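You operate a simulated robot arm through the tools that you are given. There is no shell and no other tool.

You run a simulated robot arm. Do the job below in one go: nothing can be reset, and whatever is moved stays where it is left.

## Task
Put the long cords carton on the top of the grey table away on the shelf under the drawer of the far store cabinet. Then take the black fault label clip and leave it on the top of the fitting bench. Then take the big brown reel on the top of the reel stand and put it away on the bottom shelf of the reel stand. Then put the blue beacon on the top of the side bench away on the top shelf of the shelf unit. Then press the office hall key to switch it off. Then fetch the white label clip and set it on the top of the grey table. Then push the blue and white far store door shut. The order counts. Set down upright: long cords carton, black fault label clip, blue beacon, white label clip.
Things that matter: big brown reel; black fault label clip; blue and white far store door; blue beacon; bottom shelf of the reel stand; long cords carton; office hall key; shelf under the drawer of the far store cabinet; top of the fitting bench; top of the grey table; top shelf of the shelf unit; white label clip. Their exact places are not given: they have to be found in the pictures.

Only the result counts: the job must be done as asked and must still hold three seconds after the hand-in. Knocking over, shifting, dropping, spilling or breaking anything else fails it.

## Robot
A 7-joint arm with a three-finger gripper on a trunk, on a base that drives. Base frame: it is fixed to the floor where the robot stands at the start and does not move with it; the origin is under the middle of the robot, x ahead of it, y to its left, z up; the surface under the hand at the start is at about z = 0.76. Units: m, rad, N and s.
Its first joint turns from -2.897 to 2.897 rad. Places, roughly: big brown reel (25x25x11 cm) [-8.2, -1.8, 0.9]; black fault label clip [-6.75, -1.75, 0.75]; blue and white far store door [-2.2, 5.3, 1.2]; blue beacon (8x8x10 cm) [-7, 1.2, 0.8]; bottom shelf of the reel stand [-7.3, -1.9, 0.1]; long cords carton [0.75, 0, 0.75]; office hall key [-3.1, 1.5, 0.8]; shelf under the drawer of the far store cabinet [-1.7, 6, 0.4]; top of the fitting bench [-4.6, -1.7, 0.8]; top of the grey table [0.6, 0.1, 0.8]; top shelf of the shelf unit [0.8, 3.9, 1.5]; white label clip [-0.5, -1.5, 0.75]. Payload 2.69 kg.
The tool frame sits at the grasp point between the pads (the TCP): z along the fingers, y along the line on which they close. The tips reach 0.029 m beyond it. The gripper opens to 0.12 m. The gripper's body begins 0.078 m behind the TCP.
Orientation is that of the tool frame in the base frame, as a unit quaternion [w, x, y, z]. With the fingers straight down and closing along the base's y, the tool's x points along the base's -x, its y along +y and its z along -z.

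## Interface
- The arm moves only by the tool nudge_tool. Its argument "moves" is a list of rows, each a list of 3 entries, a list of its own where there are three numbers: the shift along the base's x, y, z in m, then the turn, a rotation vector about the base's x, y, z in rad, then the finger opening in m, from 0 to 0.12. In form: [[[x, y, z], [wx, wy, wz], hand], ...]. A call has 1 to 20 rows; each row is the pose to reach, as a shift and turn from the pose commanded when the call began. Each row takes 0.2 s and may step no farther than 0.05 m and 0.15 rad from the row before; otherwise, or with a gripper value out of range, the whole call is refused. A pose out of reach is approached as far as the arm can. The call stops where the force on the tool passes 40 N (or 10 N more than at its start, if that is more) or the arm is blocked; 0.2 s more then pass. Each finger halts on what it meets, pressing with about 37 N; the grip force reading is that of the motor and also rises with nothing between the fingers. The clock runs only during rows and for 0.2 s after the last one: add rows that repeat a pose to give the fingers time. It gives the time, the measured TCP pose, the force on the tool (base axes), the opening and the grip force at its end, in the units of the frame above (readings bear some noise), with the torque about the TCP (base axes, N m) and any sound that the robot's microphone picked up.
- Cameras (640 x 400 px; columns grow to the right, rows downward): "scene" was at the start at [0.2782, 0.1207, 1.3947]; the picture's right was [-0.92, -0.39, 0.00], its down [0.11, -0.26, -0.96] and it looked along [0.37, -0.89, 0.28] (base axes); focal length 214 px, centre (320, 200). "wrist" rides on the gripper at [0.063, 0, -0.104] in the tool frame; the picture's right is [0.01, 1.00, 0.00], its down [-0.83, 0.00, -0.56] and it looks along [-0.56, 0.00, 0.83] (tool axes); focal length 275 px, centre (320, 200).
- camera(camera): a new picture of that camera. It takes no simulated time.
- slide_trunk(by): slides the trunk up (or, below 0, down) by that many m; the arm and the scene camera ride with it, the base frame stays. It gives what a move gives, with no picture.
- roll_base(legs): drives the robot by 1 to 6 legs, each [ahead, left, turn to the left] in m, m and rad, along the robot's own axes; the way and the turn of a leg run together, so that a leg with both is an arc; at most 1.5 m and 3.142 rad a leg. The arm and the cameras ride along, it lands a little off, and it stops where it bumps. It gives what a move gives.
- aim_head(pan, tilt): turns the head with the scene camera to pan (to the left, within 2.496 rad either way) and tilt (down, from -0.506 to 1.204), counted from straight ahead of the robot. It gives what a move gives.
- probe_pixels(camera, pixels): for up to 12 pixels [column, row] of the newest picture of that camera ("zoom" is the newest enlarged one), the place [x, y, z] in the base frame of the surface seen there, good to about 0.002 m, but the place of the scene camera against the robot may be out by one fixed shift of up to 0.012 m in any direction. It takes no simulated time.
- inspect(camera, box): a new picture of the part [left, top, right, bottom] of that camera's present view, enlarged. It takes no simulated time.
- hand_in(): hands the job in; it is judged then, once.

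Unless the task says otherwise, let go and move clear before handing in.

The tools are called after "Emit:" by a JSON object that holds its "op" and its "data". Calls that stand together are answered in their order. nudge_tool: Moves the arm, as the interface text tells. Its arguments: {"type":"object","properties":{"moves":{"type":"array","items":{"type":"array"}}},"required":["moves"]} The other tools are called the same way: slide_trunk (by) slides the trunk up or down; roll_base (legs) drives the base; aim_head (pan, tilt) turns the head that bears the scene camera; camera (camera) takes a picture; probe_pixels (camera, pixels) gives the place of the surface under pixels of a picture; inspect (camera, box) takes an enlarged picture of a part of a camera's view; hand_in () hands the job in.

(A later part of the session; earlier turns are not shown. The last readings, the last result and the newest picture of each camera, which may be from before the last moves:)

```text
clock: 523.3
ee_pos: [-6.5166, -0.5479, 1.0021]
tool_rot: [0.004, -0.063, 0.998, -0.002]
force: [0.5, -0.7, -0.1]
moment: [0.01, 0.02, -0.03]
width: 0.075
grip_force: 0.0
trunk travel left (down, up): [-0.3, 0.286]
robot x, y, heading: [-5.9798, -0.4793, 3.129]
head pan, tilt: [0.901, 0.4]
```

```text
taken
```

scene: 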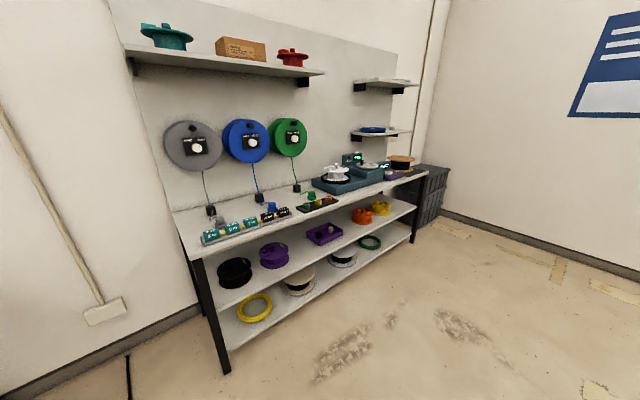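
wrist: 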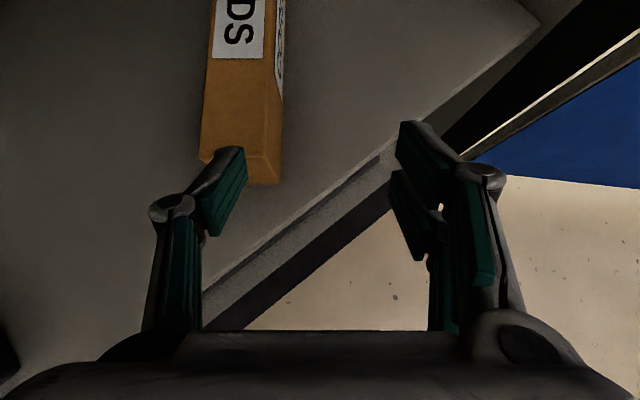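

The reel stand is here: coloured clips at (230,230), and the big brown reel probably at (400,162). I'll zoom in on the top.

Emit:
{"op": "inspect", "data": {"camera": "scene", "box": [180, 140, 340, 260]}}

Emit:
{"op": "inspect", "data": {"camera": "scene", "box": [310, 130, 470, 250]}}

Emit:
{"op": "probe_pixels", "data": {"camera": "scene", "pixels": [[210, 240], [270, 217], [340, 180], [400, 162], [195, 252], [425, 172], [225, 368], [412, 240], [320, 200], [285, 300], [335, 265], [370, 240]]}}

```text
3.33 times, centred on (260, 200) of scene
```

zoom: 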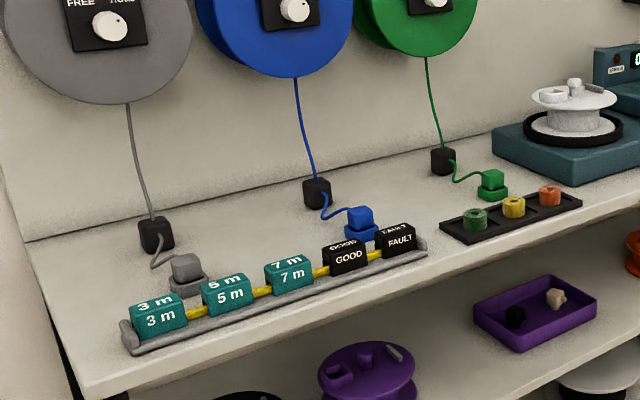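

```text
3.33 times, centred on (390, 190) of scene
```

zoom: 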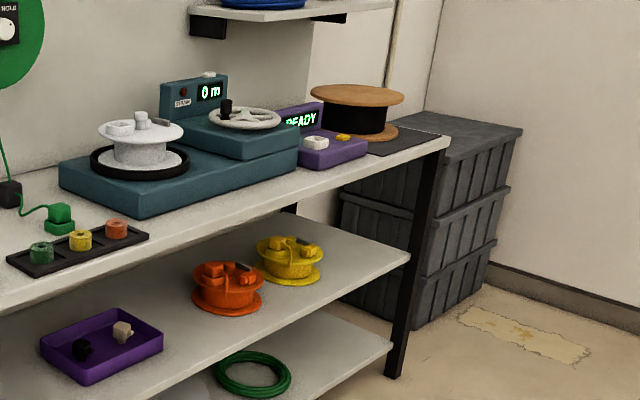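

```text
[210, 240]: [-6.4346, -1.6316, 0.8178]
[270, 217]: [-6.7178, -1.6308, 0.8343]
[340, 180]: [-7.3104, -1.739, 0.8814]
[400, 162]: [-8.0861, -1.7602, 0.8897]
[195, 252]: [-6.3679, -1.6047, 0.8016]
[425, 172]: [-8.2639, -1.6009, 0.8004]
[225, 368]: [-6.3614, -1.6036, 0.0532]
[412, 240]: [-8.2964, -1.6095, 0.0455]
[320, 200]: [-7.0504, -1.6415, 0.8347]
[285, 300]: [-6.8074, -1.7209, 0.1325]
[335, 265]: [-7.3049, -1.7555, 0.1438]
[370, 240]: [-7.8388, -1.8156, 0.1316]
```

The FAULT clip sits at the end of the rail tray near (-6.73, -1.65). I'll face the stand in front of it.

Emit:
{"op": "roll_base", "data": {"legs": [[0, 0, 1.583], [0, -0.76, 0], [0.35, 0, 0]]}}

Emit:
{"op": "aim_head", "data": {"pan": 0.3, "tilt": 0.8}}

Emit:
{"op": "camera", "data": {"camera": "scene"}}

Emit:
{"op": "camera", "data": {"camera": "wrist"}}

```text
clock: 533.2
ee_pos: [-6.6619, -1.3724, 1.0031]
tool_rot: [-0.003, 0.759, -0.652, -0.001]
force: [0.4, -0.4, 0.3]
moment: [0.03, 0.0, -0.04]
width: 0.0751
grip_force: 0.1
trunk travel left (down, up): [-0.3, 0.286]
robot x, y, heading: [-6.7378, -0.8363, -1.561]
head pan, tilt: [0.901, 0.4]
```

```text
clock: 534.2
ee_pos: [-6.6611, -1.3726, 1.0028]
tool_rot: [-0.003, 0.759, -0.652, -0.001]
force: [0.3, 0.3, -1.0]
moment: [0.02, 0.01, 0.02]
width: 0.0752
grip_force: 0.0
trunk travel left (down, up): [-0.3, 0.286]
robot x, y, heading: [-6.7441, -0.8372, -1.562]
head pan, tilt: [0.3, 0.799]
```

```text
taken
```

scene: 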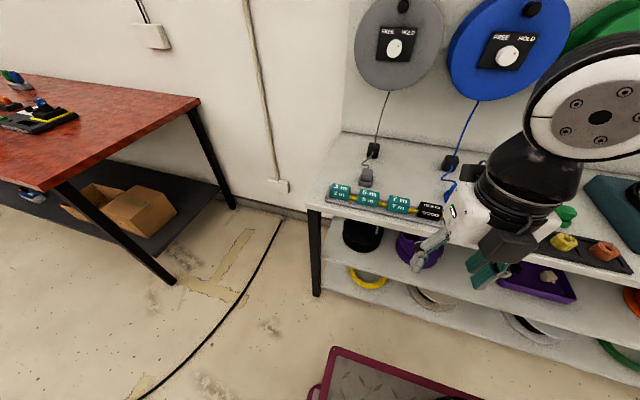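

```text
taken
```

wrist: 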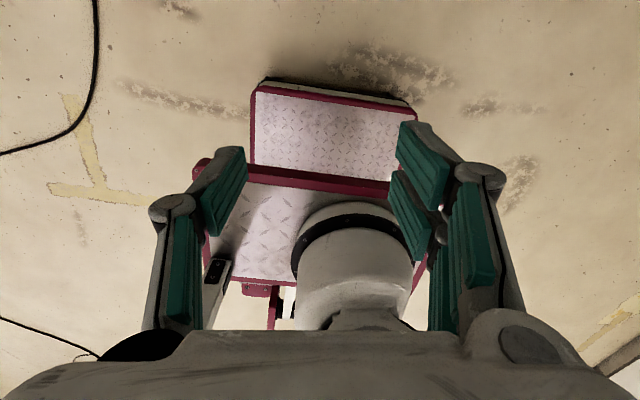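

The tool is flipped, its camera looking back at the robot. I'll turn it by +2.99 rad and move over the tray.

Emit:
{"op": "nudge_tool", "data": {"moves": [[[0, -0.015, 0.01], [0, 0, 0.149], 0.075], [[0, -0.03, 0.02], [0, 0, 0.299], 0.075], [[0, -0.045, 0.02], [0, 0, 0.448], 0.075], [[0, -0.06, 0.02], [0, 0, 0.598], 0.075], [[0, -0.075, 0.02], [0, 0, 0.747], 0.075], [[0, -0.09, 0.02], [0, 0, 0.897], 0.075], [[-0.01, -0.105, 0.02], [0, 0, 1.046], 0.075], [[-0.02, -0.12, 0.02], [0, 0, 1.196], 0.075], [[-0.03, -0.135, 0.02], [0, 0, 1.345], 0.075], [[-0.04, -0.15, 0.02], [0, 0, 1.495], 0.075], [[-0.05, -0.16, 0.02], [0, 0, 1.644], 0.075], [[-0.06, -0.17, 0.02], [0, 0, 1.794], 0.075], [[-0.06, -0.18, 0.02], [0, 0, 1.943], 0.075], [[-0.06, -0.19, 0.02], [0, 0, 2.093], 0.075], [[-0.06, -0.2, 0.02], [0, 0, 2.242], 0.075], [[-0.06, -0.21, 0.02], [0, 0, 2.392], 0.075], [[-0.06, -0.22, 0.02], [0, 0, 2.541], 0.075], [[-0.06, -0.23, 0.02], [0, 0, 2.691], 0.075], [[-0.06, -0.23, 0.02], [0, 0, 2.84], 0.075], [[-0.06, -0.23, 0.02], [0, 0, 2.989], 0.075]]}}

Emit:
{"op": "camera", "data": {"camera": "wrist"}}

Emit:
{"op": "camera", "data": {"camera": "scene"}}

```text
clock: 538.4
ee_pos: [-6.722, -1.6033, 1.022]
tool_rot: [0.001, 0.706, 0.708, -0.003]
force: [0.8, -0.4, -0.6]
moment: [0.01, -0.01, -0.03]
width: 0.075
grip_force: 0.1
trunk travel left (down, up): [-0.3, 0.286]
robot x, y, heading: [-6.7385, -0.8385, -1.564]
head pan, tilt: [0.3, 0.799]
```

```text
taken
```

wrist: 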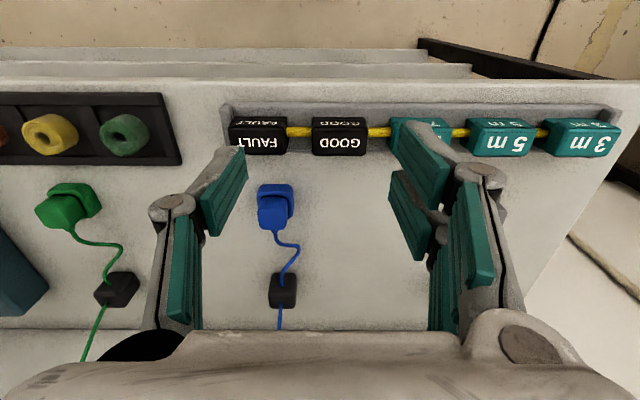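

```text
taken
```

scene: 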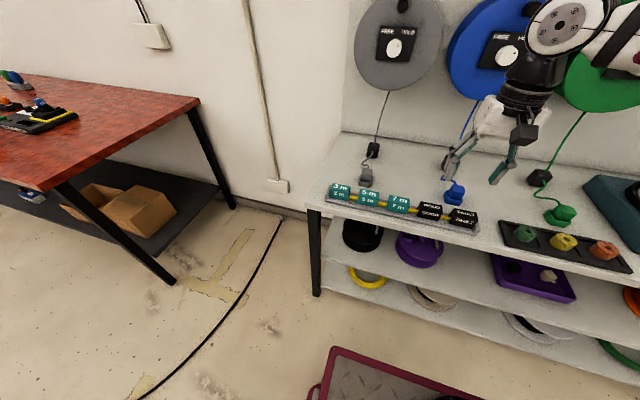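

FAULT is at (260,137) in the wrist picture. I'll zoom and probe it.

Emit:
{"op": "inspect", "data": {"camera": "wrist", "box": [200, 90, 380, 200]}}

Emit:
{"op": "probe_pixels", "data": {"camera": "zoom", "pixels": [[205, 150], [205, 205], [140, 150], [270, 160], [200, 110], [120, 170], [290, 170], [350, 155], [460, 155], [205, 100], [240, 250], [110, 90]]}}

```text
3.56 times, centred on (290, 145) of wrist
```

zoom: 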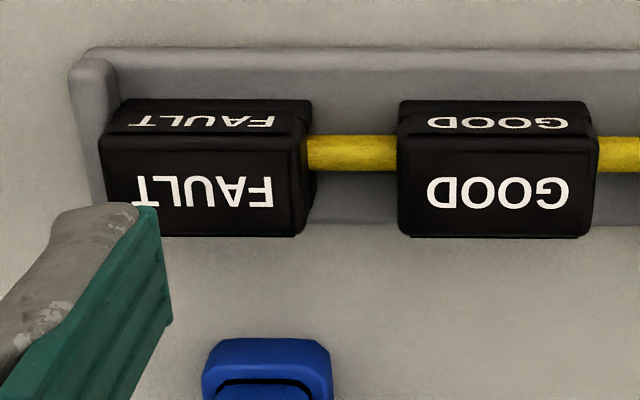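

```text
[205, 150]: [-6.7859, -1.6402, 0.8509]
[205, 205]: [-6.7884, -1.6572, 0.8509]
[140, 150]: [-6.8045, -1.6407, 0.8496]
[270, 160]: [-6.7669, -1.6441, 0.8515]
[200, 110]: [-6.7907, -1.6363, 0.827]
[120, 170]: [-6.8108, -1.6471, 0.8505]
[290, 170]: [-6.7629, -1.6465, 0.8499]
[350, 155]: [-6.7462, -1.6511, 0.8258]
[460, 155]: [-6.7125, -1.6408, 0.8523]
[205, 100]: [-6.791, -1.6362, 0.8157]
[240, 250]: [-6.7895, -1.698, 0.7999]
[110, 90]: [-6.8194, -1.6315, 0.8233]
```

The clip spans x -6.815..-6.757, y -1.668..-1.637, top z 0.851, with the tray lip at 0.823. I'll turn the fingers to close along y and hover above it.

Emit:
{"op": "nudge_tool", "data": {"moves": [[[-0.006, -0.005, 0], [0, 0, -0.143], 0.075], [[-0.012, -0.01, 0], [0, 0, -0.286], 0.075], [[-0.018, -0.015, 0], [0, 0, -0.428], 0.075], [[-0.024, -0.02, 0], [0, 0, -0.571], 0.075], [[-0.03, -0.025, 0], [0, 0, -0.714], 0.075], [[-0.036, -0.03, 0], [0, 0, -0.857], 0.075], [[-0.042, -0.035, 0], [0, 0, -1.0], 0.075], [[-0.048, -0.04, 0], [0, 0, -1.142], 0.07], [[-0.054, -0.045, -0.02], [0, 0, -1.285], 0.065], [[-0.06, -0.047, -0.04], [0, 0, -1.428], 0.06], [[-0.064, -0.049, -0.06], [0, 0, -1.571], 0.06], [[-0.064, -0.049, -0.08], [0, 0, -1.571], 0.06], [[-0.064, -0.049, -0.1], [0, 0, -1.571], 0.06]]}}

Emit:
{"op": "camera", "data": {"camera": "wrist"}}

Emit:
{"op": "inspect", "data": {"camera": "scene", "box": [400, 100, 560, 260]}}

```text
clock: 541.2
ee_pos: [-6.7846, -1.6519, 0.9223]
tool_rot: [-0.002, 1.0, -0.001, -0.003]
force: [0.0, 0.0, -0.8]
moment: [-0.03, -0.02, 0.04]
width: 0.0599
grip_force: 0.0
trunk travel left (down, up): [-0.3, 0.286]
robot x, y, heading: [-6.7428, -0.8359, -1.561]
head pan, tilt: [0.3, 0.799]
```

```text
taken
```

wrist: 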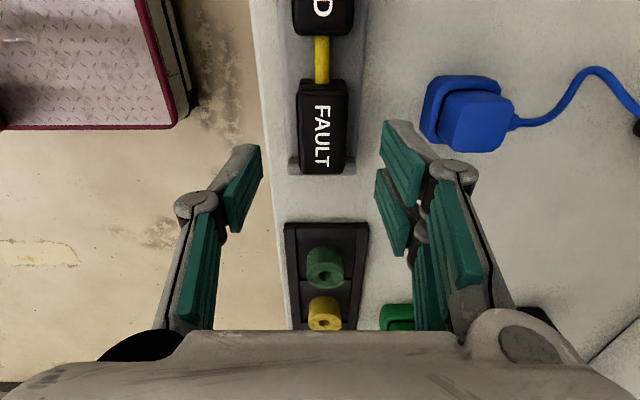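

```text
2.50 times, centred on (480, 180) of scene
```

zoom: 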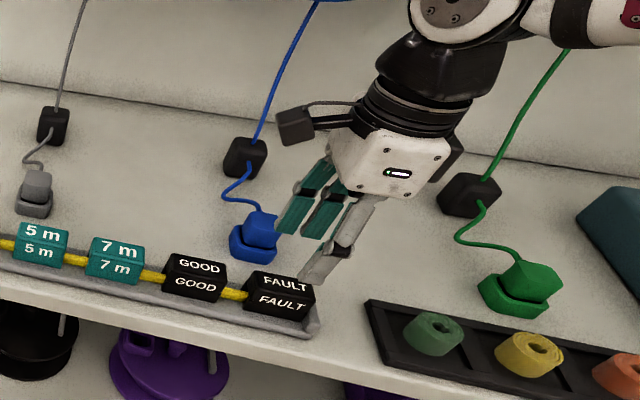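

The clip is centred between the fingers. I'll descend to z=0.857 and close.

Emit:
{"op": "nudge_tool", "data": {"moves": [[[-0.001, -0.001, -0.03], [0, 0, 0], 0.06], [[-0.001, -0.001, -0.055], [0, 0, 0], 0.06], [[-0.001, -0.001, -0.065], [0, 0, 0], 0.06], [[-0.001, -0.001, -0.065], [0, 0, 0], 0.04], [[-0.001, -0.001, -0.065], [0, 0, 0], 0.02], [[-0.001, -0.001, -0.065], [0, 0, 0], 0.0], [[-0.001, -0.001, -0.065], [0, 0, 0], 0.0]]}}

Emit:
{"op": "camera", "data": {"camera": "wrist"}}

Emit:
{"op": "inspect", "data": {"camera": "scene", "box": [400, 100, 560, 260]}}

```text
clock: 542.8
ee_pos: [-6.7858, -1.6514, 0.8555]
tool_rot: [-0.002, 1.0, -0.001, -0.002]
force: [0.2, 0.5, 0.4]
moment: [-0.01, -0.03, -0.01]
width: 0.031
grip_force: 37.1
trunk travel left (down, up): [-0.3, 0.286]
robot x, y, heading: [-6.7417, -0.8381, -1.56]
head pan, tilt: [0.3, 0.799]
```

```text
taken
```

wrist: 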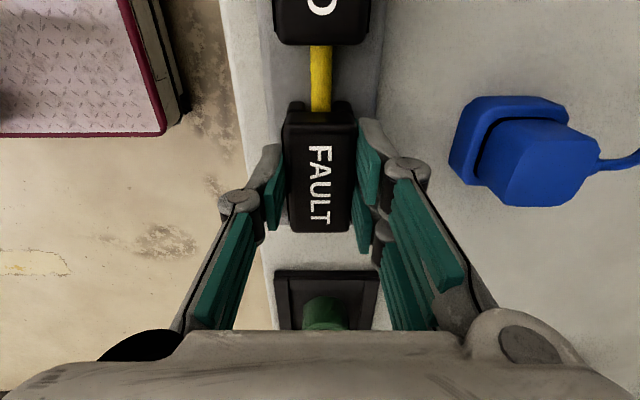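

```text
2.50 times, centred on (480, 180) of scene
```

zoom: 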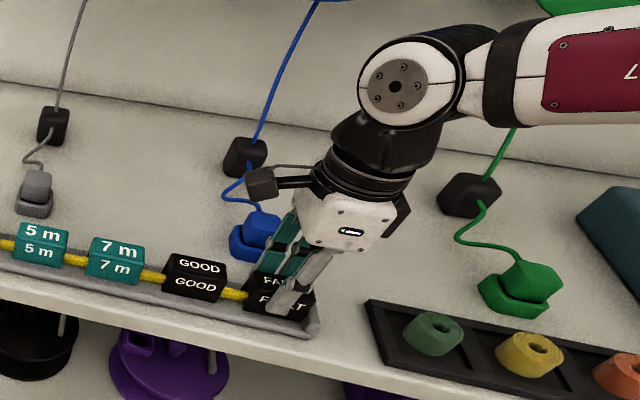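

Gripped at 0.031 m. I'll pull straight up gently.

Emit:
{"op": "nudge_tool", "data": {"moves": [[[0, 0, 0.01], [0, 0, 0], 0.0], [[0, 0, 0.02], [0, 0, 0], 0.0], [[0, 0, 0.035], [0, 0, 0], 0.0], [[0, 0, 0.06], [0, 0, 0], 0.0], [[0, 0, 0.1], [0, 0, 0], 0.0], [[0, 0, 0.14], [0, 0, 0], 0.0]]}}

Emit:
{"op": "camera", "data": {"camera": "wrist"}}

Emit:
{"op": "inspect", "data": {"camera": "scene", "box": [400, 50, 560, 260]}}

```text
clock: 544.2
ee_pos: [-6.7863, -1.6521, 0.9972]
tool_rot: [-0.002, 1.0, -0.001, -0.003]
force: [-0.5, 0.4, -0.3]
moment: [0.02, -0.01, 0.0]
width: 0.0308
grip_force: 37.0
trunk travel left (down, up): [-0.3, 0.286]
robot x, y, heading: [-6.7433, -0.8352, -1.56]
head pan, tilt: [0.3, 0.799]
```

```text
taken
```

wrist: 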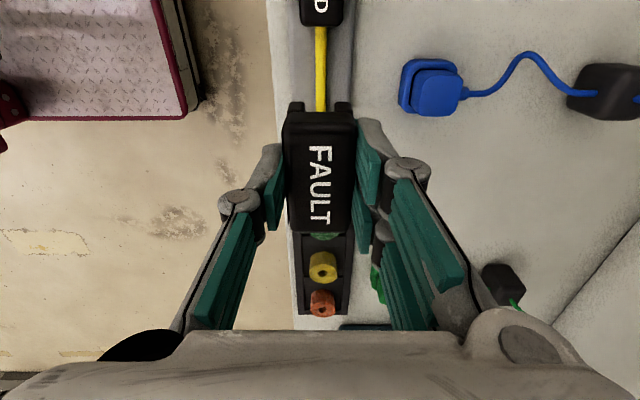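

```text
1.90 times, centred on (480, 155) of scene
```

zoom: 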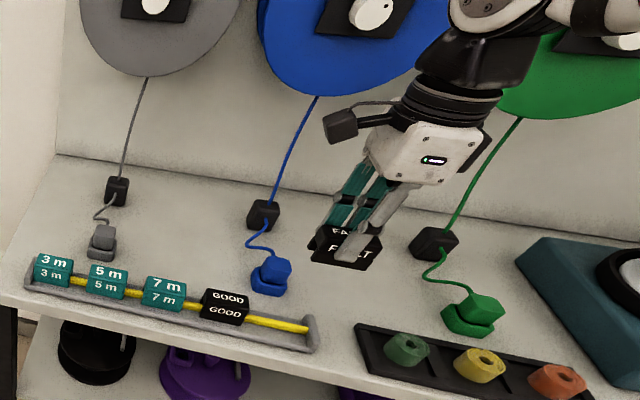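

The FAULT clip came off cleanly. I'll back off and shift east to the fitting bench.

Emit:
{"op": "roll_base", "data": {"legs": [[-0.42, 0, 0], [0, 1.3, 0], [0, 0.75, 0]]}}

Emit:
{"op": "aim_head", "data": {"pan": 0.4, "tilt": 0.6}}

Emit:
{"op": "camera", "data": {"camera": "scene"}}

```text
clock: 556.6
ee_pos: [-4.7376, -1.2209, 0.9982]
tool_rot: [-0.001, 1.0, -0.003, -0.002]
force: [0.5, -0.2, -0.4]
moment: [0.02, -0.01, -0.01]
width: 0.0311
grip_force: 36.9
trunk travel left (down, up): [-0.3, 0.286]
robot x, y, heading: [-4.6921, -0.4064, -1.563]
head pan, tilt: [0.3, 0.799]
```

```text
clock: 557.3
ee_pos: [-4.7382, -1.2204, 0.9979]
tool_rot: [-0.002, 1.0, -0.002, -0.003]
force: [0.4, 0.5, -0.6]
moment: [-0.02, 0.01, 0.02]
width: 0.0312
grip_force: 36.7
trunk travel left (down, up): [-0.3, 0.286]
robot x, y, heading: [-4.6888, -0.4055, -1.565]
head pan, tilt: [0.4, 0.6]
```

```text
taken
```

scene: 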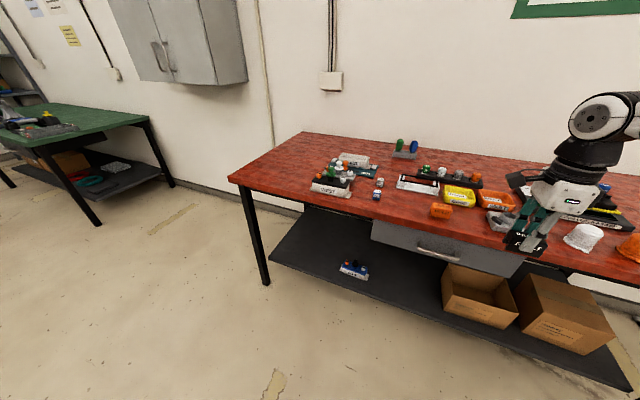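

The left end of the bench around (280,165) is free. I'll probe it and the items.

Emit:
{"op": "probe_pixels", "data": {"camera": "scene", "pixels": [[232, 178], [280, 165], [310, 150], [300, 180], [320, 188], [345, 195], [350, 165], [405, 155], [270, 280], [380, 195]]}}

Emit:
{"op": "roll_base", "data": {"legs": [[0, 0.55, 0]]}}

Emit:
{"op": "camera", "data": {"camera": "scene"}}

```text
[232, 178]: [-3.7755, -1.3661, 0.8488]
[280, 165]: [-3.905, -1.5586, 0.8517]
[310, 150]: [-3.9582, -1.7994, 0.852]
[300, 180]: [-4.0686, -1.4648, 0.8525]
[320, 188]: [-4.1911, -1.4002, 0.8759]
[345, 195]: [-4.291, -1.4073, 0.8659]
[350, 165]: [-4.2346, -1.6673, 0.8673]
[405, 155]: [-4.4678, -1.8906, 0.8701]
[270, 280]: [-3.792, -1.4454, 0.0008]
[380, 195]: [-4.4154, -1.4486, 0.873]
```

```text
clock: 560.5
ee_pos: [-4.1892, -1.2181, 0.9962]
tool_rot: [-0.001, 1.0, -0.005, -0.003]
force: [0.6, 0.1, 0.4]
moment: [-0.03, 0.0, -0.01]
width: 0.0307
grip_force: 36.8
trunk travel left (down, up): [-0.3, 0.286]
robot x, y, heading: [-4.1402, -0.4035, -1.568]
head pan, tilt: [0.4, 0.6]
```

```text
taken
```

scene: 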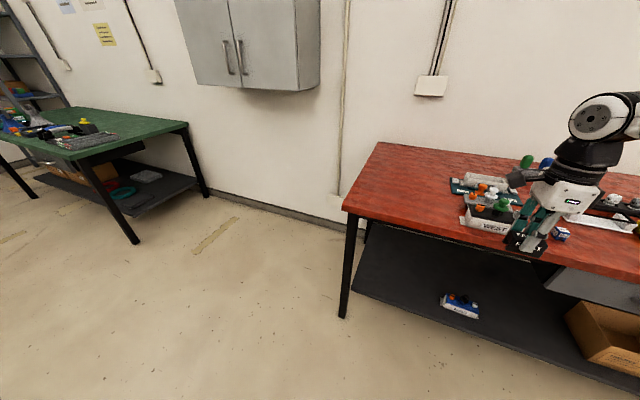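

Target spot about (-3.95, -1.58), bench top z≈0.85. I'll shift and move ahead.

Emit:
{"op": "roll_base", "data": {"legs": [[0, 0.23, 0], [0.36, 0, 0]]}}

Emit:
{"op": "camera", "data": {"camera": "scene"}}

Emit:
{"op": "camera", "data": {"camera": "wrist"}}

Emit:
{"op": "probe_pixels", "data": {"camera": "wrist", "pixels": [[100, 100], [450, 100], [560, 300], [320, 120], [260, 300], [290, 130], [300, 230]]}}

```text
clock: 564.1
ee_pos: [-3.9513, -1.586, 0.9986]
tool_rot: [-0.002, 1.0, -0.002, -0.003]
force: [-0.2, -0.4, -0.1]
moment: [0.01, 0.03, 0.02]
width: 0.0305
grip_force: 37.1
trunk travel left (down, up): [-0.3, 0.286]
robot x, y, heading: [-3.9086, -0.7694, -1.565]
head pan, tilt: [0.4, 0.6]
```

```text
taken
```

scene: 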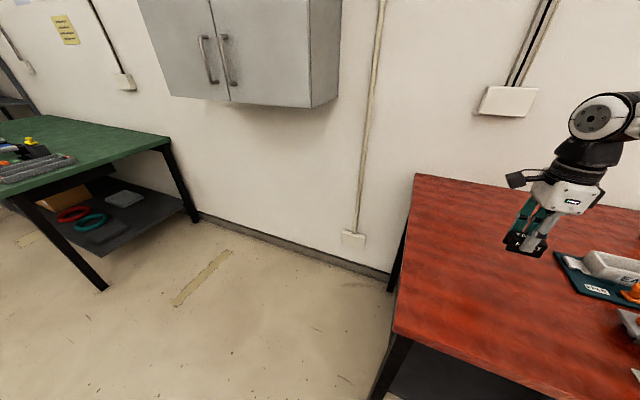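

```text
taken
```

wrist: 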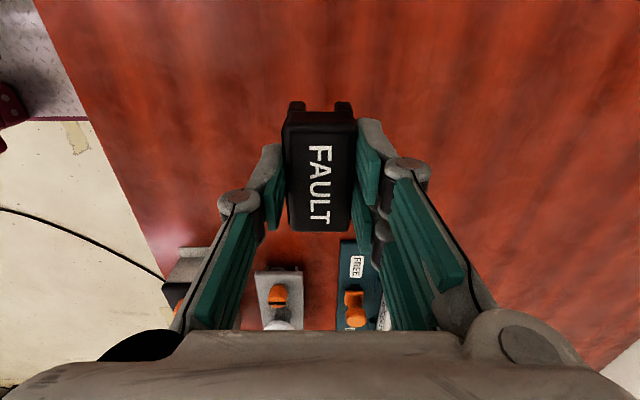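

```text
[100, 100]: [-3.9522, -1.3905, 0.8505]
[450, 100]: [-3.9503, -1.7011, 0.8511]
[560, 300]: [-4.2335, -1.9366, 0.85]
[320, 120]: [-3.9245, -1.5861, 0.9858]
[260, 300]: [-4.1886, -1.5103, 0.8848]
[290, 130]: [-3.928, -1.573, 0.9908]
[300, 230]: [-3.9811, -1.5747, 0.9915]
```

Bench surface is at 0.850. I'll descend to just above, then creep.

Emit:
{"op": "nudge_tool", "data": {"moves": [[[0, 0, -0.04], [0, 0, 0], 0.0], [[0, 0, -0.08], [0, 0, 0], 0.0], [[0, 0, -0.088], [0, 0, 0], 0.0], [[0, 0, -0.09], [0, 0, 0], 0.0], [[0, 0, -0.092], [0, 0, 0], 0.0]]}}

Emit:
{"op": "inspect", "data": {"camera": "scene", "box": [460, 160, 620, 320]}}

```text
clock: 565.3
ee_pos: [-3.9524, -1.5845, 0.906]
tool_rot: [-0.002, 1.0, -0.002, -0.002]
force: [-0.4, 1.2, -1.2]
moment: [0.0, 0.01, -0.01]
width: 0.0313
grip_force: 37.1
trunk travel left (down, up): [-0.3, 0.286]
robot x, y, heading: [-3.904, -0.7735, -1.558]
head pan, tilt: [0.4, 0.6]
```

```text
2.50 times, centred on (540, 240) of scene
```

zoom: 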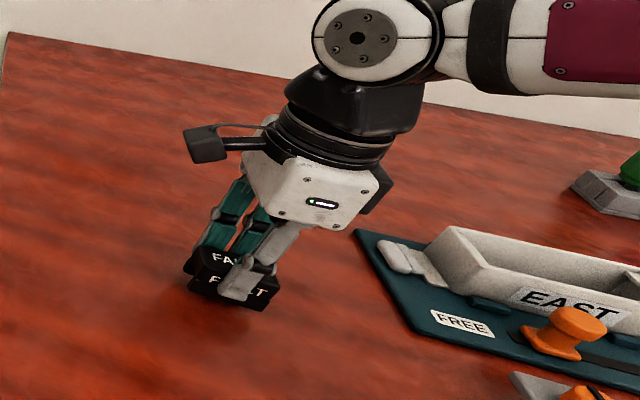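

Still free; I'll creep further down.

Emit:
{"op": "nudge_tool", "data": {"moves": [[[0, 0, -0.002], [0, 0, 0], 0.0], [[0, 0, -0.004], [0, 0, 0], 0.0], [[0, 0, -0.004], [0, 0, 0], 0.0]]}}

```text
clock: 566.1
ee_pos: [-3.9515, -1.585, 0.9006]
tool_rot: [-0.001, 1.0, -0.001, -0.002]
force: [-0.8, -0.3, -0.4]
moment: [0.01, 0.0, 0.01]
width: 0.0307
grip_force: 37.0
trunk travel left (down, up): [-0.3, 0.286]
robot x, y, heading: [-3.9052, -0.7706, -1.565]
head pan, tilt: [0.4, 0.6]
```

Emit:
{"op": "nudge_tool", "data": {"moves": [[[0, 0, -0.002], [0, 0, 0], 0.0], [[0, 0, -0.003], [0, 0, 0], 0.0], [[0, 0, -0.003], [0, 0, 0], 0.0]]}}

Emit:
{"op": "inspect", "data": {"camera": "scene", "box": [490, 210, 560, 260]}}

```text
clock: 566.9
ee_pos: [-3.9521, -1.5851, 0.8972]
tool_rot: [-0.002, 1.0, -0.002, -0.002]
force: [0.6, 2.1, -0.7]
moment: [0.0, 0.01, 0.0]
width: 0.0309
grip_force: 36.8
trunk travel left (down, up): [-0.3, 0.286]
robot x, y, heading: [-3.9065, -0.7698, -1.563]
head pan, tilt: [0.4, 0.6]
```

```text
8.00 times, centred on (525, 235) of scene
```

zoom: 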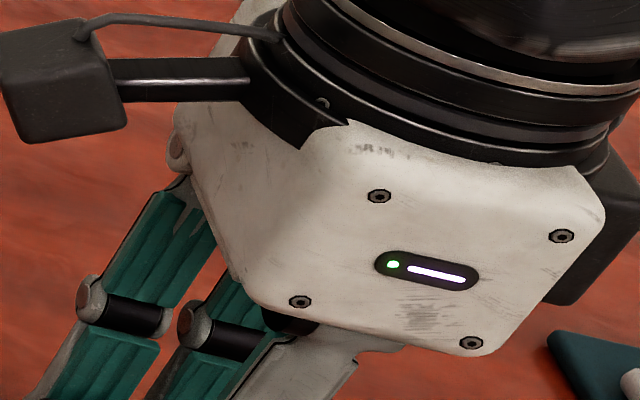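

Emit:
{"op": "nudge_tool", "data": {"moves": [[[0, 0, -0.002], [0, 0, 0], 0.0], [[0, 0, -0.004], [0, 0, 0], 0.0], [[0, 0, -0.004], [0, 0, 0], 0.0]]}}

Emit:
{"op": "inspect", "data": {"camera": "scene", "box": [480, 240, 570, 296]}}

```text
clock: 567.7
ee_pos: [-3.9532, -1.5845, 0.8947]
tool_rot: [-0.002, 1.0, -0.002, -0.003]
force: [-0.6, 0.1, 3.7]
moment: [-0.07, -0.07, -0.05]
width: 0.0306
grip_force: 37.2
trunk travel left (down, up): [-0.3, 0.286]
robot x, y, heading: [-3.9048, -0.7678, -1.565]
head pan, tilt: [0.4, 0.6]
```

```text
7.11 times, centred on (525, 268) of scene
```

zoom: 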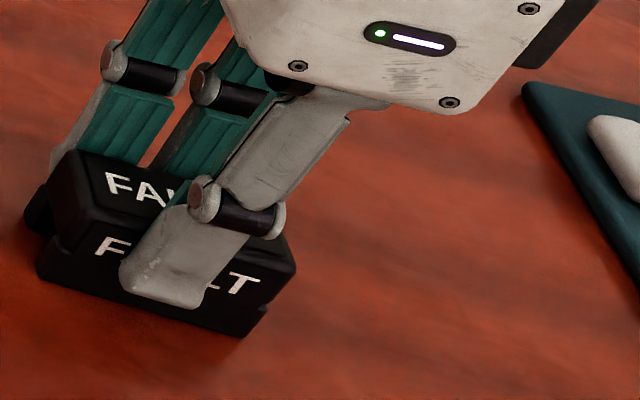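

Contact: force 3.7 N upward and the clip rests. I'll open and rise.

Emit:
{"op": "nudge_tool", "data": {"moves": [[[0, 0, 0], [0, 0, 0], 0.03], [[0, 0, 0], [0, 0, 0], 0.045], [[0, 0, 0], [0, 0, 0], 0.06], [[0, 0, 0], [0, 0, 0], 0.06], [[0, 0, 0.03], [0, 0, 0], 0.06], [[0, 0, 0.07], [0, 0, 0], 0.06], [[0, 0, 0.11], [0, 0, 0], 0.06]]}}

Emit:
{"op": "camera", "data": {"camera": "wrist"}}

Emit:
{"op": "inspect", "data": {"camera": "scene", "box": [440, 200, 600, 300]}}

```text
clock: 569.3
ee_pos: [-3.9499, -1.5838, 1.0048]
tool_rot: [-0.002, 1.0, -0.001, -0.003]
force: [-0.3, 0.1, -0.7]
moment: [0.0, 0.0, 0.02]
width: 0.0598
grip_force: 0.1
trunk travel left (down, up): [-0.3, 0.286]
robot x, y, heading: [-3.9112, -0.7694, -1.558]
head pan, tilt: [0.4, 0.6]
```

```text
taken
```

wrist: 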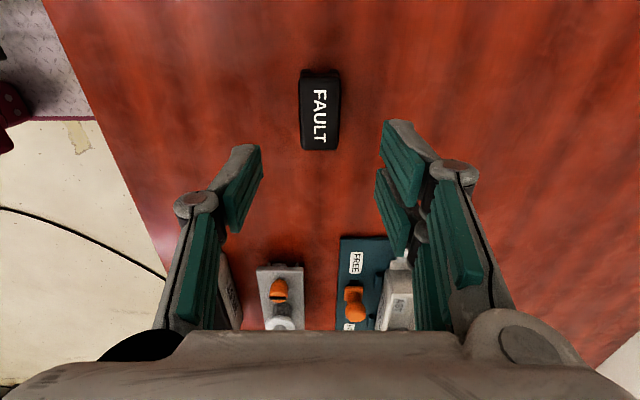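

```text
4.00 times, centred on (520, 250) of scene
```

zoom: 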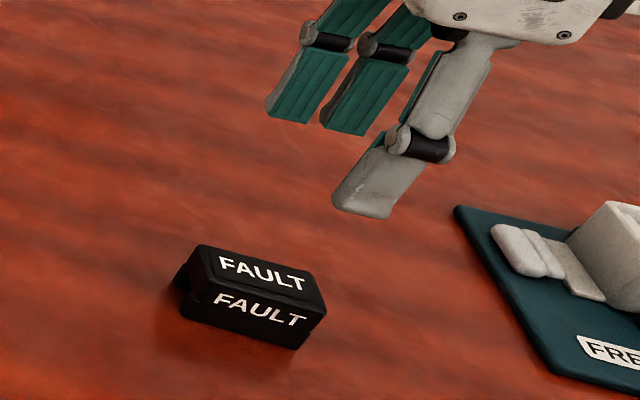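

The FAULT clip stands upright on the fitting bench. Next the big brown reel: I'll back off and strafe west to look at the reel stand from the front.

Emit:
{"op": "roll_base", "data": {"legs": [[-0.25, 0, 0], [0, -1.3, 0], [0, -1.3, 0], [0, -0.9, 0]]}}

Emit:
{"op": "aim_head", "data": {"pan": 0.0, "tilt": 0.6}}

Emit:
{"op": "camera", "data": {"camera": "scene"}}

```text
clock: 587.9
ee_pos: [-7.5002, -1.3158, 1.0051]
tool_rot: [-0.002, 1.0, -0.016, -0.003]
force: [-0.5, -0.3, 0.1]
moment: [-0.01, -0.01, -0.02]
width: 0.0599
grip_force: 0.0
trunk travel left (down, up): [-0.3, 0.286]
robot x, y, heading: [-7.4341, -0.4991, -1.59]
head pan, tilt: [0.4, 0.6]
```

```text
clock: 588.8
ee_pos: [-7.4988, -1.314, 1.0055]
tool_rot: [-0.002, 1.0, -0.016, -0.002]
force: [0.2, 0.1, 0.1]
moment: [0.01, 0.01, 0.0]
width: 0.0601
grip_force: 0.1
trunk travel left (down, up): [-0.3, 0.286]
robot x, y, heading: [-7.4322, -0.5028, -1.587]
head pan, tilt: [0.0, 0.6]
```

```text
taken
```

scene: 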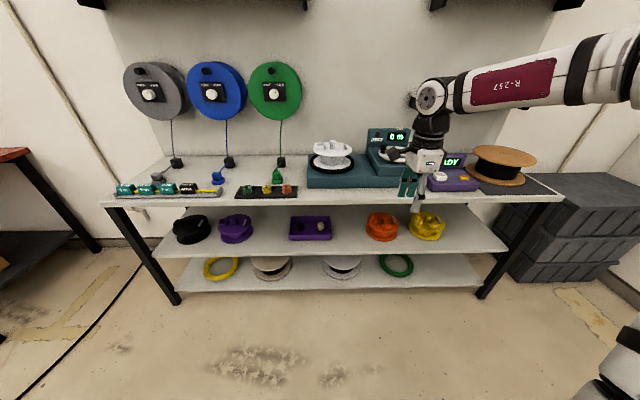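

The bottom shelf has free space at the right end near (445,272). I'll probe positions of the shelf, mid shelf and the brown reel.

Emit:
{"op": "probe_pixels", "data": {"camera": "scene", "pixels": [[445, 272], [415, 268], [470, 282], [440, 287], [455, 260], [490, 250], [300, 255], [500, 162], [525, 158], [475, 165], [500, 183], [482, 292]]}}

Emit:
{"op": "inspect", "data": {"camera": "scene", "box": [380, 130, 580, 300]}}

```text
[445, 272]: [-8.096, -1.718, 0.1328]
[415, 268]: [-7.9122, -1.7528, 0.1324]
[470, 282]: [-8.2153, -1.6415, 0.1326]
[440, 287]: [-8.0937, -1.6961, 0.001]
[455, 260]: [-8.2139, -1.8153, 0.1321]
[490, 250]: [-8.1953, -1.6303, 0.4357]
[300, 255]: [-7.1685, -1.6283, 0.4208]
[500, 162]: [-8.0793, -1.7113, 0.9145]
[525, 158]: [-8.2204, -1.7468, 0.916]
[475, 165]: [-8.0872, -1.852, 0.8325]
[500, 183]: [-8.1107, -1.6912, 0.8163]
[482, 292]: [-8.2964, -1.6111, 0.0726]
```

```text
2.35 times, centred on (480, 215) of scene
```

zoom: 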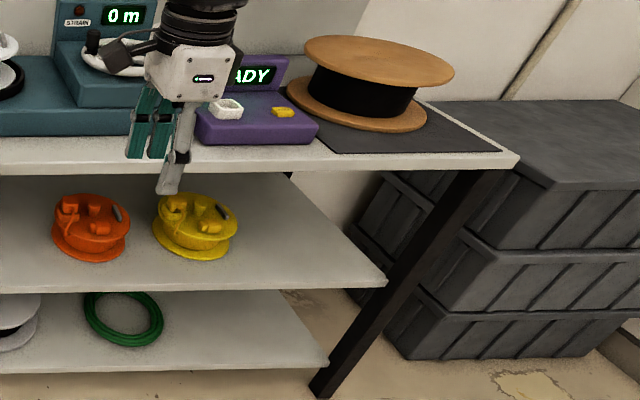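

The brown reel has two wooden flanges and a wide black winding. I'll move in front of it for a closer look with the wrist camera.

Emit:
{"op": "roll_base", "data": {"legs": [[0, -0.62, 0.02], [0.42, 0, 0]]}}

Emit:
{"op": "aim_head", "data": {"pan": -0.3, "tilt": 0.7}}

Emit:
{"op": "camera", "data": {"camera": "scene"}}

Emit:
{"op": "camera", "data": {"camera": "wrist"}}

```text
clock: 594.4
ee_pos: [-8.1063, -1.722, 1.0048]
tool_rot: [-0.002, 1.0, -0.004, -0.002]
force: [-0.2, -0.1, -0.7]
moment: [-0.01, 0.0, -0.01]
width: 0.0602
grip_force: 0.0
trunk travel left (down, up): [-0.3, 0.286]
robot x, y, heading: [-8.0551, -0.9071, -1.568]
head pan, tilt: [0.0, 0.6]
```

```text
clock: 595.2
ee_pos: [-8.1051, -1.7213, 1.0063]
tool_rot: [-0.002, 1.0, -0.004, -0.003]
force: [-0.4, 0.8, -0.3]
moment: [-0.01, -0.01, 0.02]
width: 0.0603
grip_force: 0.1
trunk travel left (down, up): [-0.3, 0.286]
robot x, y, heading: [-8.0559, -0.906, -1.573]
head pan, tilt: [-0.3, 0.7]
```

```text
taken
```

scene: 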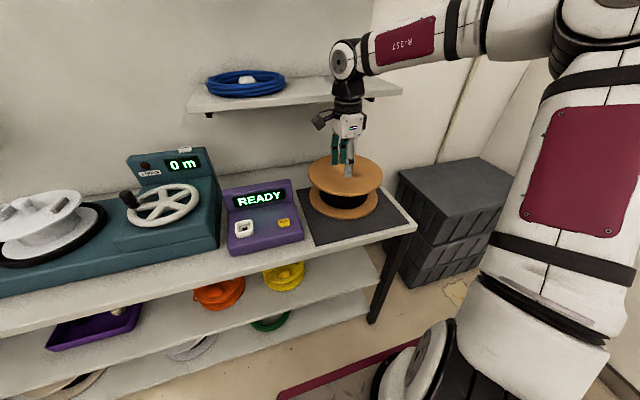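

```text
taken
```

wrist: 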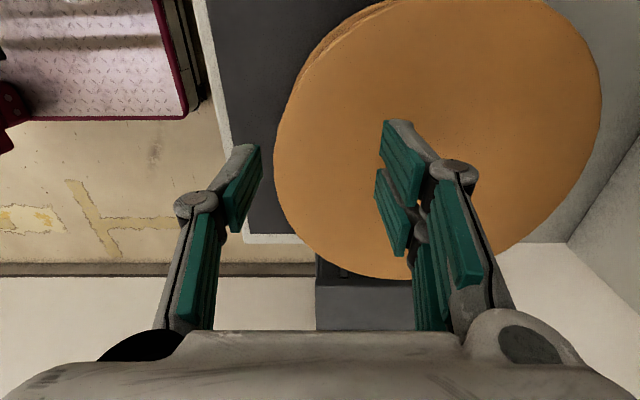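

The top flange is a plain disc with no hole. I'll probe its edges and the winding to get dimensions.

Emit:
{"op": "probe_pixels", "data": {"camera": "wrist", "pixels": [[440, 100], [285, 130], [598, 100], [400, 275], [560, 20], [400, 5], [282, 115], [290, 225]]}}

Emit:
{"op": "inspect", "data": {"camera": "scene", "box": [290, 130, 420, 260]}}

Emit:
{"op": "probe_pixels", "data": {"camera": "scene", "pixels": [[330, 195], [345, 203], [362, 198], [316, 195], [340, 217], [376, 195], [340, 190], [312, 205], [345, 195]]}}

```text
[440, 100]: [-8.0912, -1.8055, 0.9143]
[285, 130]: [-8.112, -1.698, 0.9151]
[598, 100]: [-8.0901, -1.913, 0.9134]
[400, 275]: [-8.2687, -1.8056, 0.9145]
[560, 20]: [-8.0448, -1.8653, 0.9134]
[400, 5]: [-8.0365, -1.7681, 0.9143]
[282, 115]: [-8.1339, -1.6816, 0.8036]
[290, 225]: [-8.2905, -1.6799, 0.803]
```

```text
3.08 times, centred on (355, 195) of scene
```

zoom: 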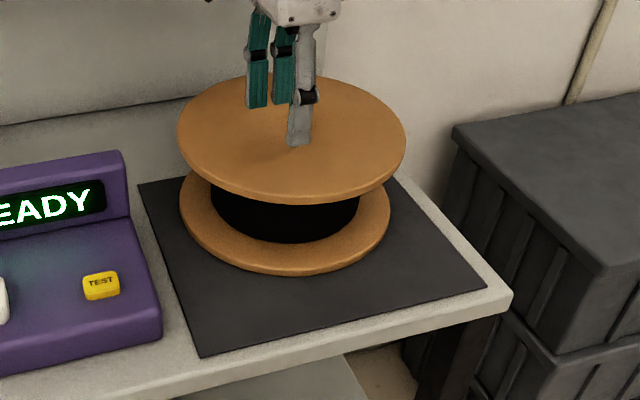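

```text
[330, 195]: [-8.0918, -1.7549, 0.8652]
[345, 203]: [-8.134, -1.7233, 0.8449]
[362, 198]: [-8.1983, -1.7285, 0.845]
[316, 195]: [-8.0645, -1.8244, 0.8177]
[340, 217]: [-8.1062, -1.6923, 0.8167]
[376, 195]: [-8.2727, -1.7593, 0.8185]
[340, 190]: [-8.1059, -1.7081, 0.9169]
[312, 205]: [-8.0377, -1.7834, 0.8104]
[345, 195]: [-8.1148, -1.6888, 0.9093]
```

The reel is 0.25 m wide with a 0.037 m flange overhang, centre about (-8.148, -1.812). I'll back off a little and turn the tool horizontal, fingers closing vertically, to grip the top flange's front edge.

Emit:
{"op": "roll_base", "data": {"legs": [[-0.14, 0, 0]]}}

Emit:
{"op": "nudge_tool", "data": {"moves": [[[-0.004, 0.01, 0.0], [-0.143, 0, 0], 0.06], [[-0.008, 0.015, 0.0], [-0.286, 0, 0], 0.06], [[-0.012, 0.015, 0.0], [-0.428, 0, 0], 0.06], [[-0.016, 0.015, -0.01], [-0.571, 0, 0], 0.06], [[-0.02, 0.015, -0.02], [-0.714, 0, 0], 0.06], [[-0.024, 0.015, -0.03], [-0.857, 0, 0], 0.06], [[-0.028, 0.015, -0.04], [-1.0, 0, 0], 0.06], [[-0.032, 0.015, -0.05], [-1.142, 0, 0], 0.055], [[-0.036, 0.015, -0.06], [-1.285, 0, 0], 0.05], [[-0.04, 0.015, -0.08], [-1.428, 0, 0], 0.05], [[-0.043, 0.015, -0.098], [-1.571, 0, 0], 0.05]]}}

Emit:
{"op": "camera", "data": {"camera": "scene"}}

Emit:
{"op": "camera", "data": {"camera": "wrist"}}

```text
clock: 596.5
ee_pos: [-8.103, -1.5814, 1.0066]
tool_rot: [-0.002, 1.0, -0.004, -0.003]
force: [0.7, -0.8, 1.1]
moment: [0.0, 0.03, 0.0]
width: 0.06
grip_force: 0.0
trunk travel left (down, up): [-0.3, 0.286]
robot x, y, heading: [-8.0604, -0.768, -1.57]
head pan, tilt: [-0.3, 0.7]
```

```text
clock: 598.9
ee_pos: [-8.1545, -1.5808, 0.9025]
tool_rot: [0.707, 0.708, -0.004, 0.001]
force: [0.1, 0.2, 0.8]
moment: [0.01, 0.02, -0.02]
width: 0.0501
grip_force: 0.2
out of reach, approached as far as the arm can: row 8, 9, 10, 11
trunk travel left (down, up): [-0.3, 0.286]
robot x, y, heading: [-8.057, -0.7681, -1.566]
head pan, tilt: [-0.3, 0.7]
```

```text
taken
```

scene: 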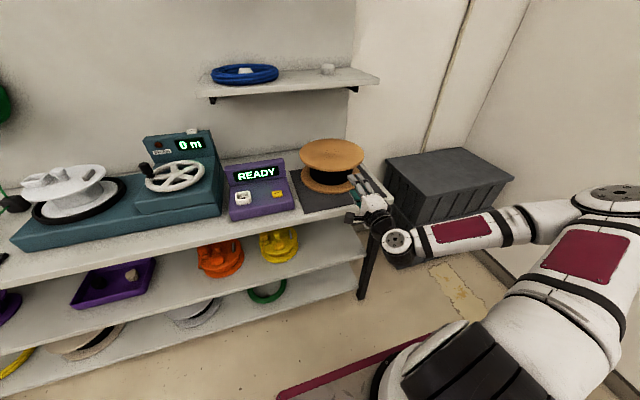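

```text
taken
```

wrist: 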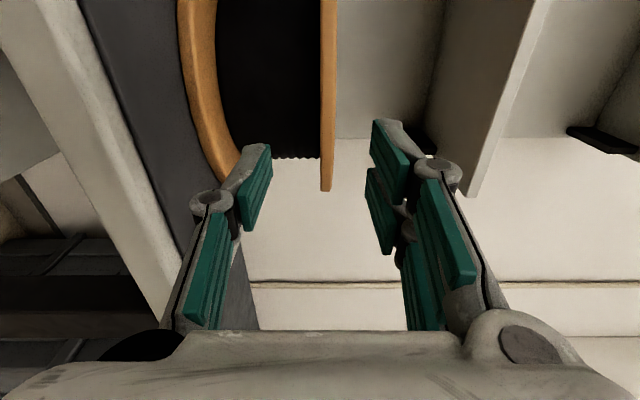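

The flange lies between the fingers (cols 320–338). I'll advance to just short of the winding.

Emit:
{"op": "nudge_tool", "data": {"moves": [[[0, -0.04, 0], [0, 0, 0], 0.05], [[0, -0.08, 0], [0, 0, 0], 0.05], [[0, -0.11, 0], [0, 0, 0], 0.05]]}}

Emit:
{"op": "camera", "data": {"camera": "wrist"}}

Emit:
{"op": "inspect", "data": {"camera": "scene", "box": [280, 120, 440, 260]}}

```text
clock: 599.7
ee_pos: [-8.1526, -1.6924, 0.9026]
tool_rot: [0.706, 0.708, -0.005, 0.001]
force: [-0.3, 0.1, 0.1]
moment: [0.02, 0.01, 0.01]
width: 0.0497
grip_force: 0.1
trunk travel left (down, up): [-0.3, 0.286]
robot x, y, heading: [-8.0586, -0.7681, -1.567]
head pan, tilt: [-0.3, 0.7]
```

```text
taken
```

wrist: 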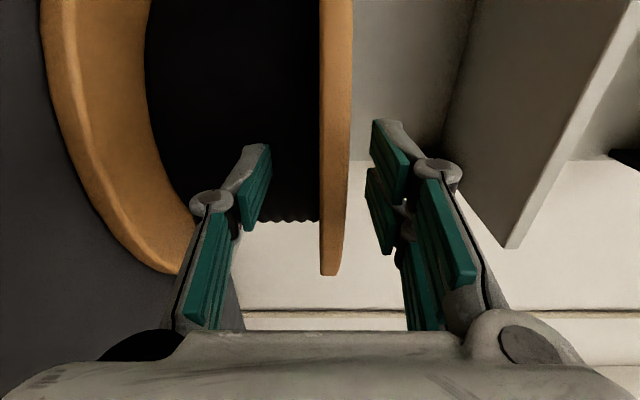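

```text
2.86 times, centred on (360, 190) of scene
```

zoom: 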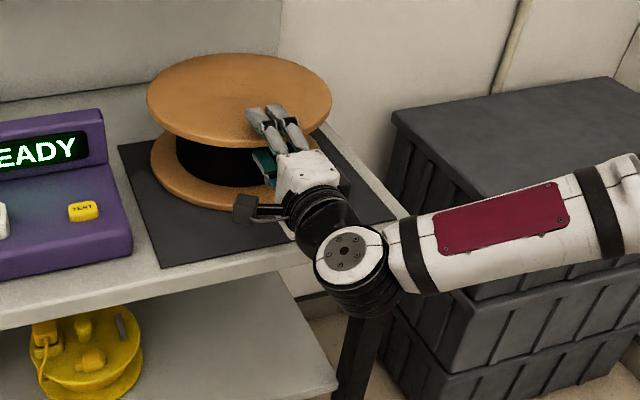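

The flange is about 6 mm above centre; I'll raise by 6 mm and close.

Emit:
{"op": "nudge_tool", "data": {"moves": [[[0, 0, 0.006], [0, 0, 0], 0.05], [[0, 0, 0.006], [0, 0, 0], 0.03], [[0, 0, 0.006], [0, 0, 0], 0.015], [[0, 0, 0.006], [0, 0, 0], 0.0], [[0, 0, 0.006], [0, 0, 0], 0.0]]}}

Emit:
{"op": "camera", "data": {"camera": "wrist"}}

```text
clock: 600.9
ee_pos: [-8.1524, -1.6917, 0.9077]
tool_rot: [0.706, 0.708, -0.004, 0.0]
force: [0.7, -1.9, 0.7]
moment: [-0.06, 0.68, -0.05]
width: 0.0119
grip_force: 37.2
trunk travel left (down, up): [-0.3, 0.286]
robot x, y, heading: [-8.0608, -0.7659, -1.568]
head pan, tilt: [-0.3, 0.7]
```

```text
taken
```

wrist: 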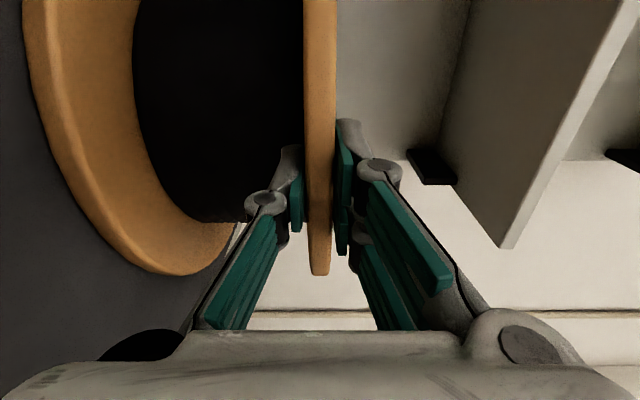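

Flange gripped (0.0119 m). I'll test the weight with a 1 cm lift.

Emit:
{"op": "nudge_tool", "data": {"moves": [[[0, 0, 0.004], [0, 0, 0], 0.0], [[0, 0, 0.008], [0, 0, 0], 0.0], [[0, 0, 0.012], [0, 0, 0], 0.0], [[0, 0, 0.012], [0, 0, 0], 0.0]]}}

Emit:
{"op": "camera", "data": {"camera": "wrist"}}

Emit:
{"op": "inspect", "data": {"camera": "scene", "box": [280, 120, 440, 260]}}

```text
clock: 601.9
ee_pos: [-8.1541, -1.6915, 0.918]
tool_rot: [0.705, 0.709, -0.005, 0.001]
force: [0.0, -0.5, -13.1]
moment: [1.44, 0.04, 0.04]
width: 0.0126
grip_force: 36.9
trunk travel left (down, up): [-0.3, 0.286]
robot x, y, heading: [-8.0539, -0.767, -1.569]
head pan, tilt: [-0.3, 0.7]
```

```text
taken
```

wrist: 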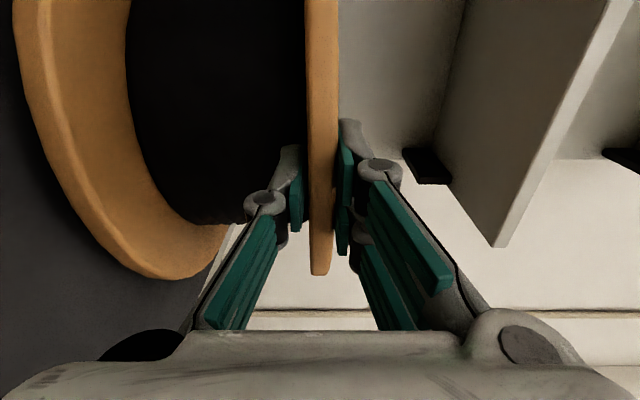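

```text
2.86 times, centred on (360, 190) of scene
```

zoom: 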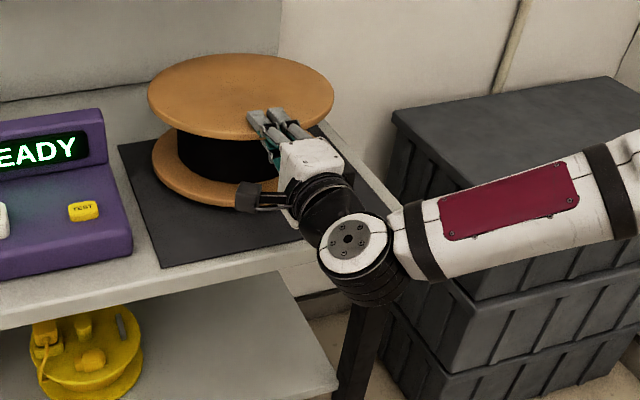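

The reel weighs about 1.3 kg and lifts off held by the flange. To reduce the moment I'll raise it while tipping the far side down by 0.8 rad.

Emit:
{"op": "nudge_tool", "data": {"moves": [[[0, 0, 0.015], [0.05, 0, 0], 0.0], [[0, 0, 0.03], [0.1, 0, 0], 0.0], [[0, 0, 0.045], [0.17, 0, 0], 0.0], [[0, 0, 0.06], [0.25, 0, 0], 0.0], [[0, 0, 0.075], [0.33, 0, 0], 0.0], [[0, 0, 0.09], [0.41, 0, 0], 0.0], [[0, 0, 0.105], [0.49, 0, 0], 0.0], [[0, 0, 0.12], [0.57, 0, 0], 0.0], [[0, 0, 0.135], [0.65, 0, 0], 0.0], [[0, 0, 0.15], [0.73, 0, 0], 0.0], [[0, 0, 0.165], [0.8, 0, 0], 0.0]]}}

Emit:
{"op": "camera", "data": {"camera": "scene"}}

Emit:
{"op": "camera", "data": {"camera": "wrist"}}

```text
clock: 604.3
ee_pos: [-8.1564, -1.6903, 1.0837]
tool_rot: [0.374, 0.927, -0.006, -0.003]
force: [-4.6, -0.1, -14.3]
moment: [0.66, 0.15, -0.03]
width: 0.012
grip_force: 37.0
trunk travel left (down, up): [-0.3, 0.286]
robot x, y, heading: [-8.0541, -0.7666, -1.569]
head pan, tilt: [-0.3, 0.7]
```

```text
taken
```

scene: 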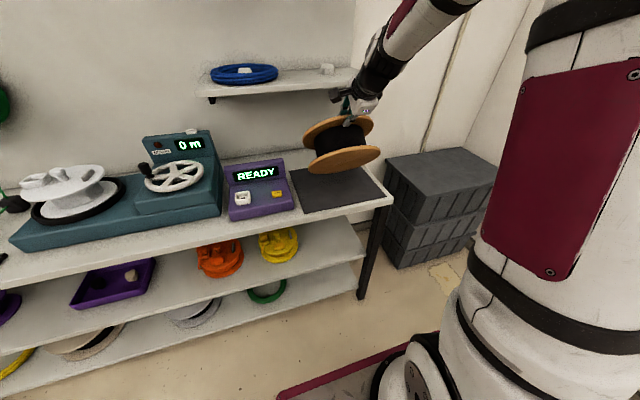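

```text
taken
```

wrist: 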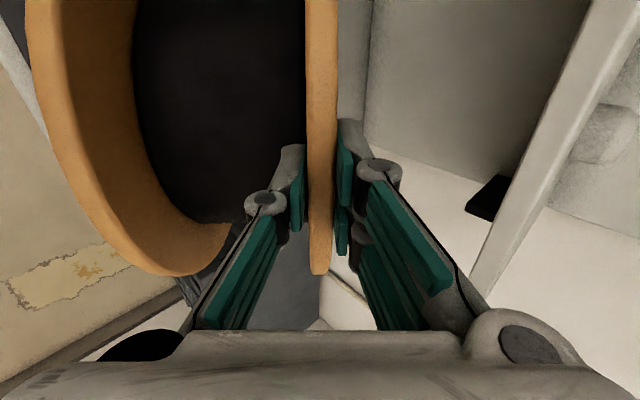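

The reel hangs at 0.8 rad with reduced moment. I'll back away from the table and lower the trunk.

Emit:
{"op": "roll_base", "data": {"legs": [[-0.35, 0, 0]]}}

Emit:
{"op": "slide_trunk", "data": {"by": -0.3}}

Emit:
{"op": "camera", "data": {"camera": "scene"}}

```text
clock: 606.6
ee_pos: [-8.1492, -1.3392, 1.0842]
tool_rot: [0.374, 0.928, -0.002, 0.0]
force: [-0.2, 0.1, -14.2]
moment: [0.63, -0.08, 0.02]
width: 0.0121
grip_force: 37.5
trunk travel left (down, up): [-0.3, 0.286]
robot x, y, heading: [-8.0599, -0.4137, -1.563]
head pan, tilt: [-0.3, 0.7]
```

```text
clock: 609.6
ee_pos: [-8.1494, -1.3392, 0.7841]
tool_rot: [0.374, 0.927, -0.001, 0.0]
force: [0.1, 0.2, -15.3]
moment: [0.63, -0.02, 0.04]
width: 0.0118
grip_force: 37.1
trunk travel left (down, up): [0.0, 0.586]
robot x, y, heading: [-8.0584, -0.4139, -1.564]
head pan, tilt: [-0.3, 0.7]
```

```text
taken
```

scene: 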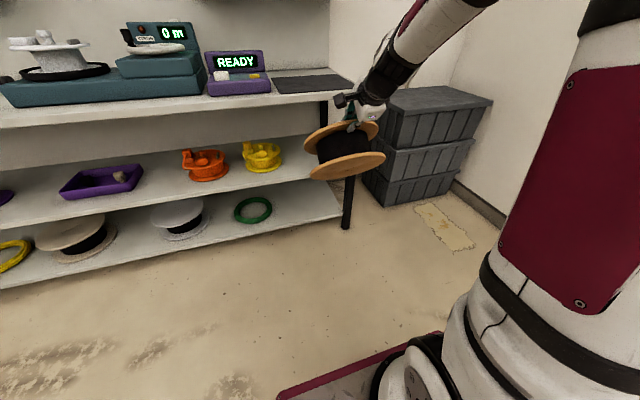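

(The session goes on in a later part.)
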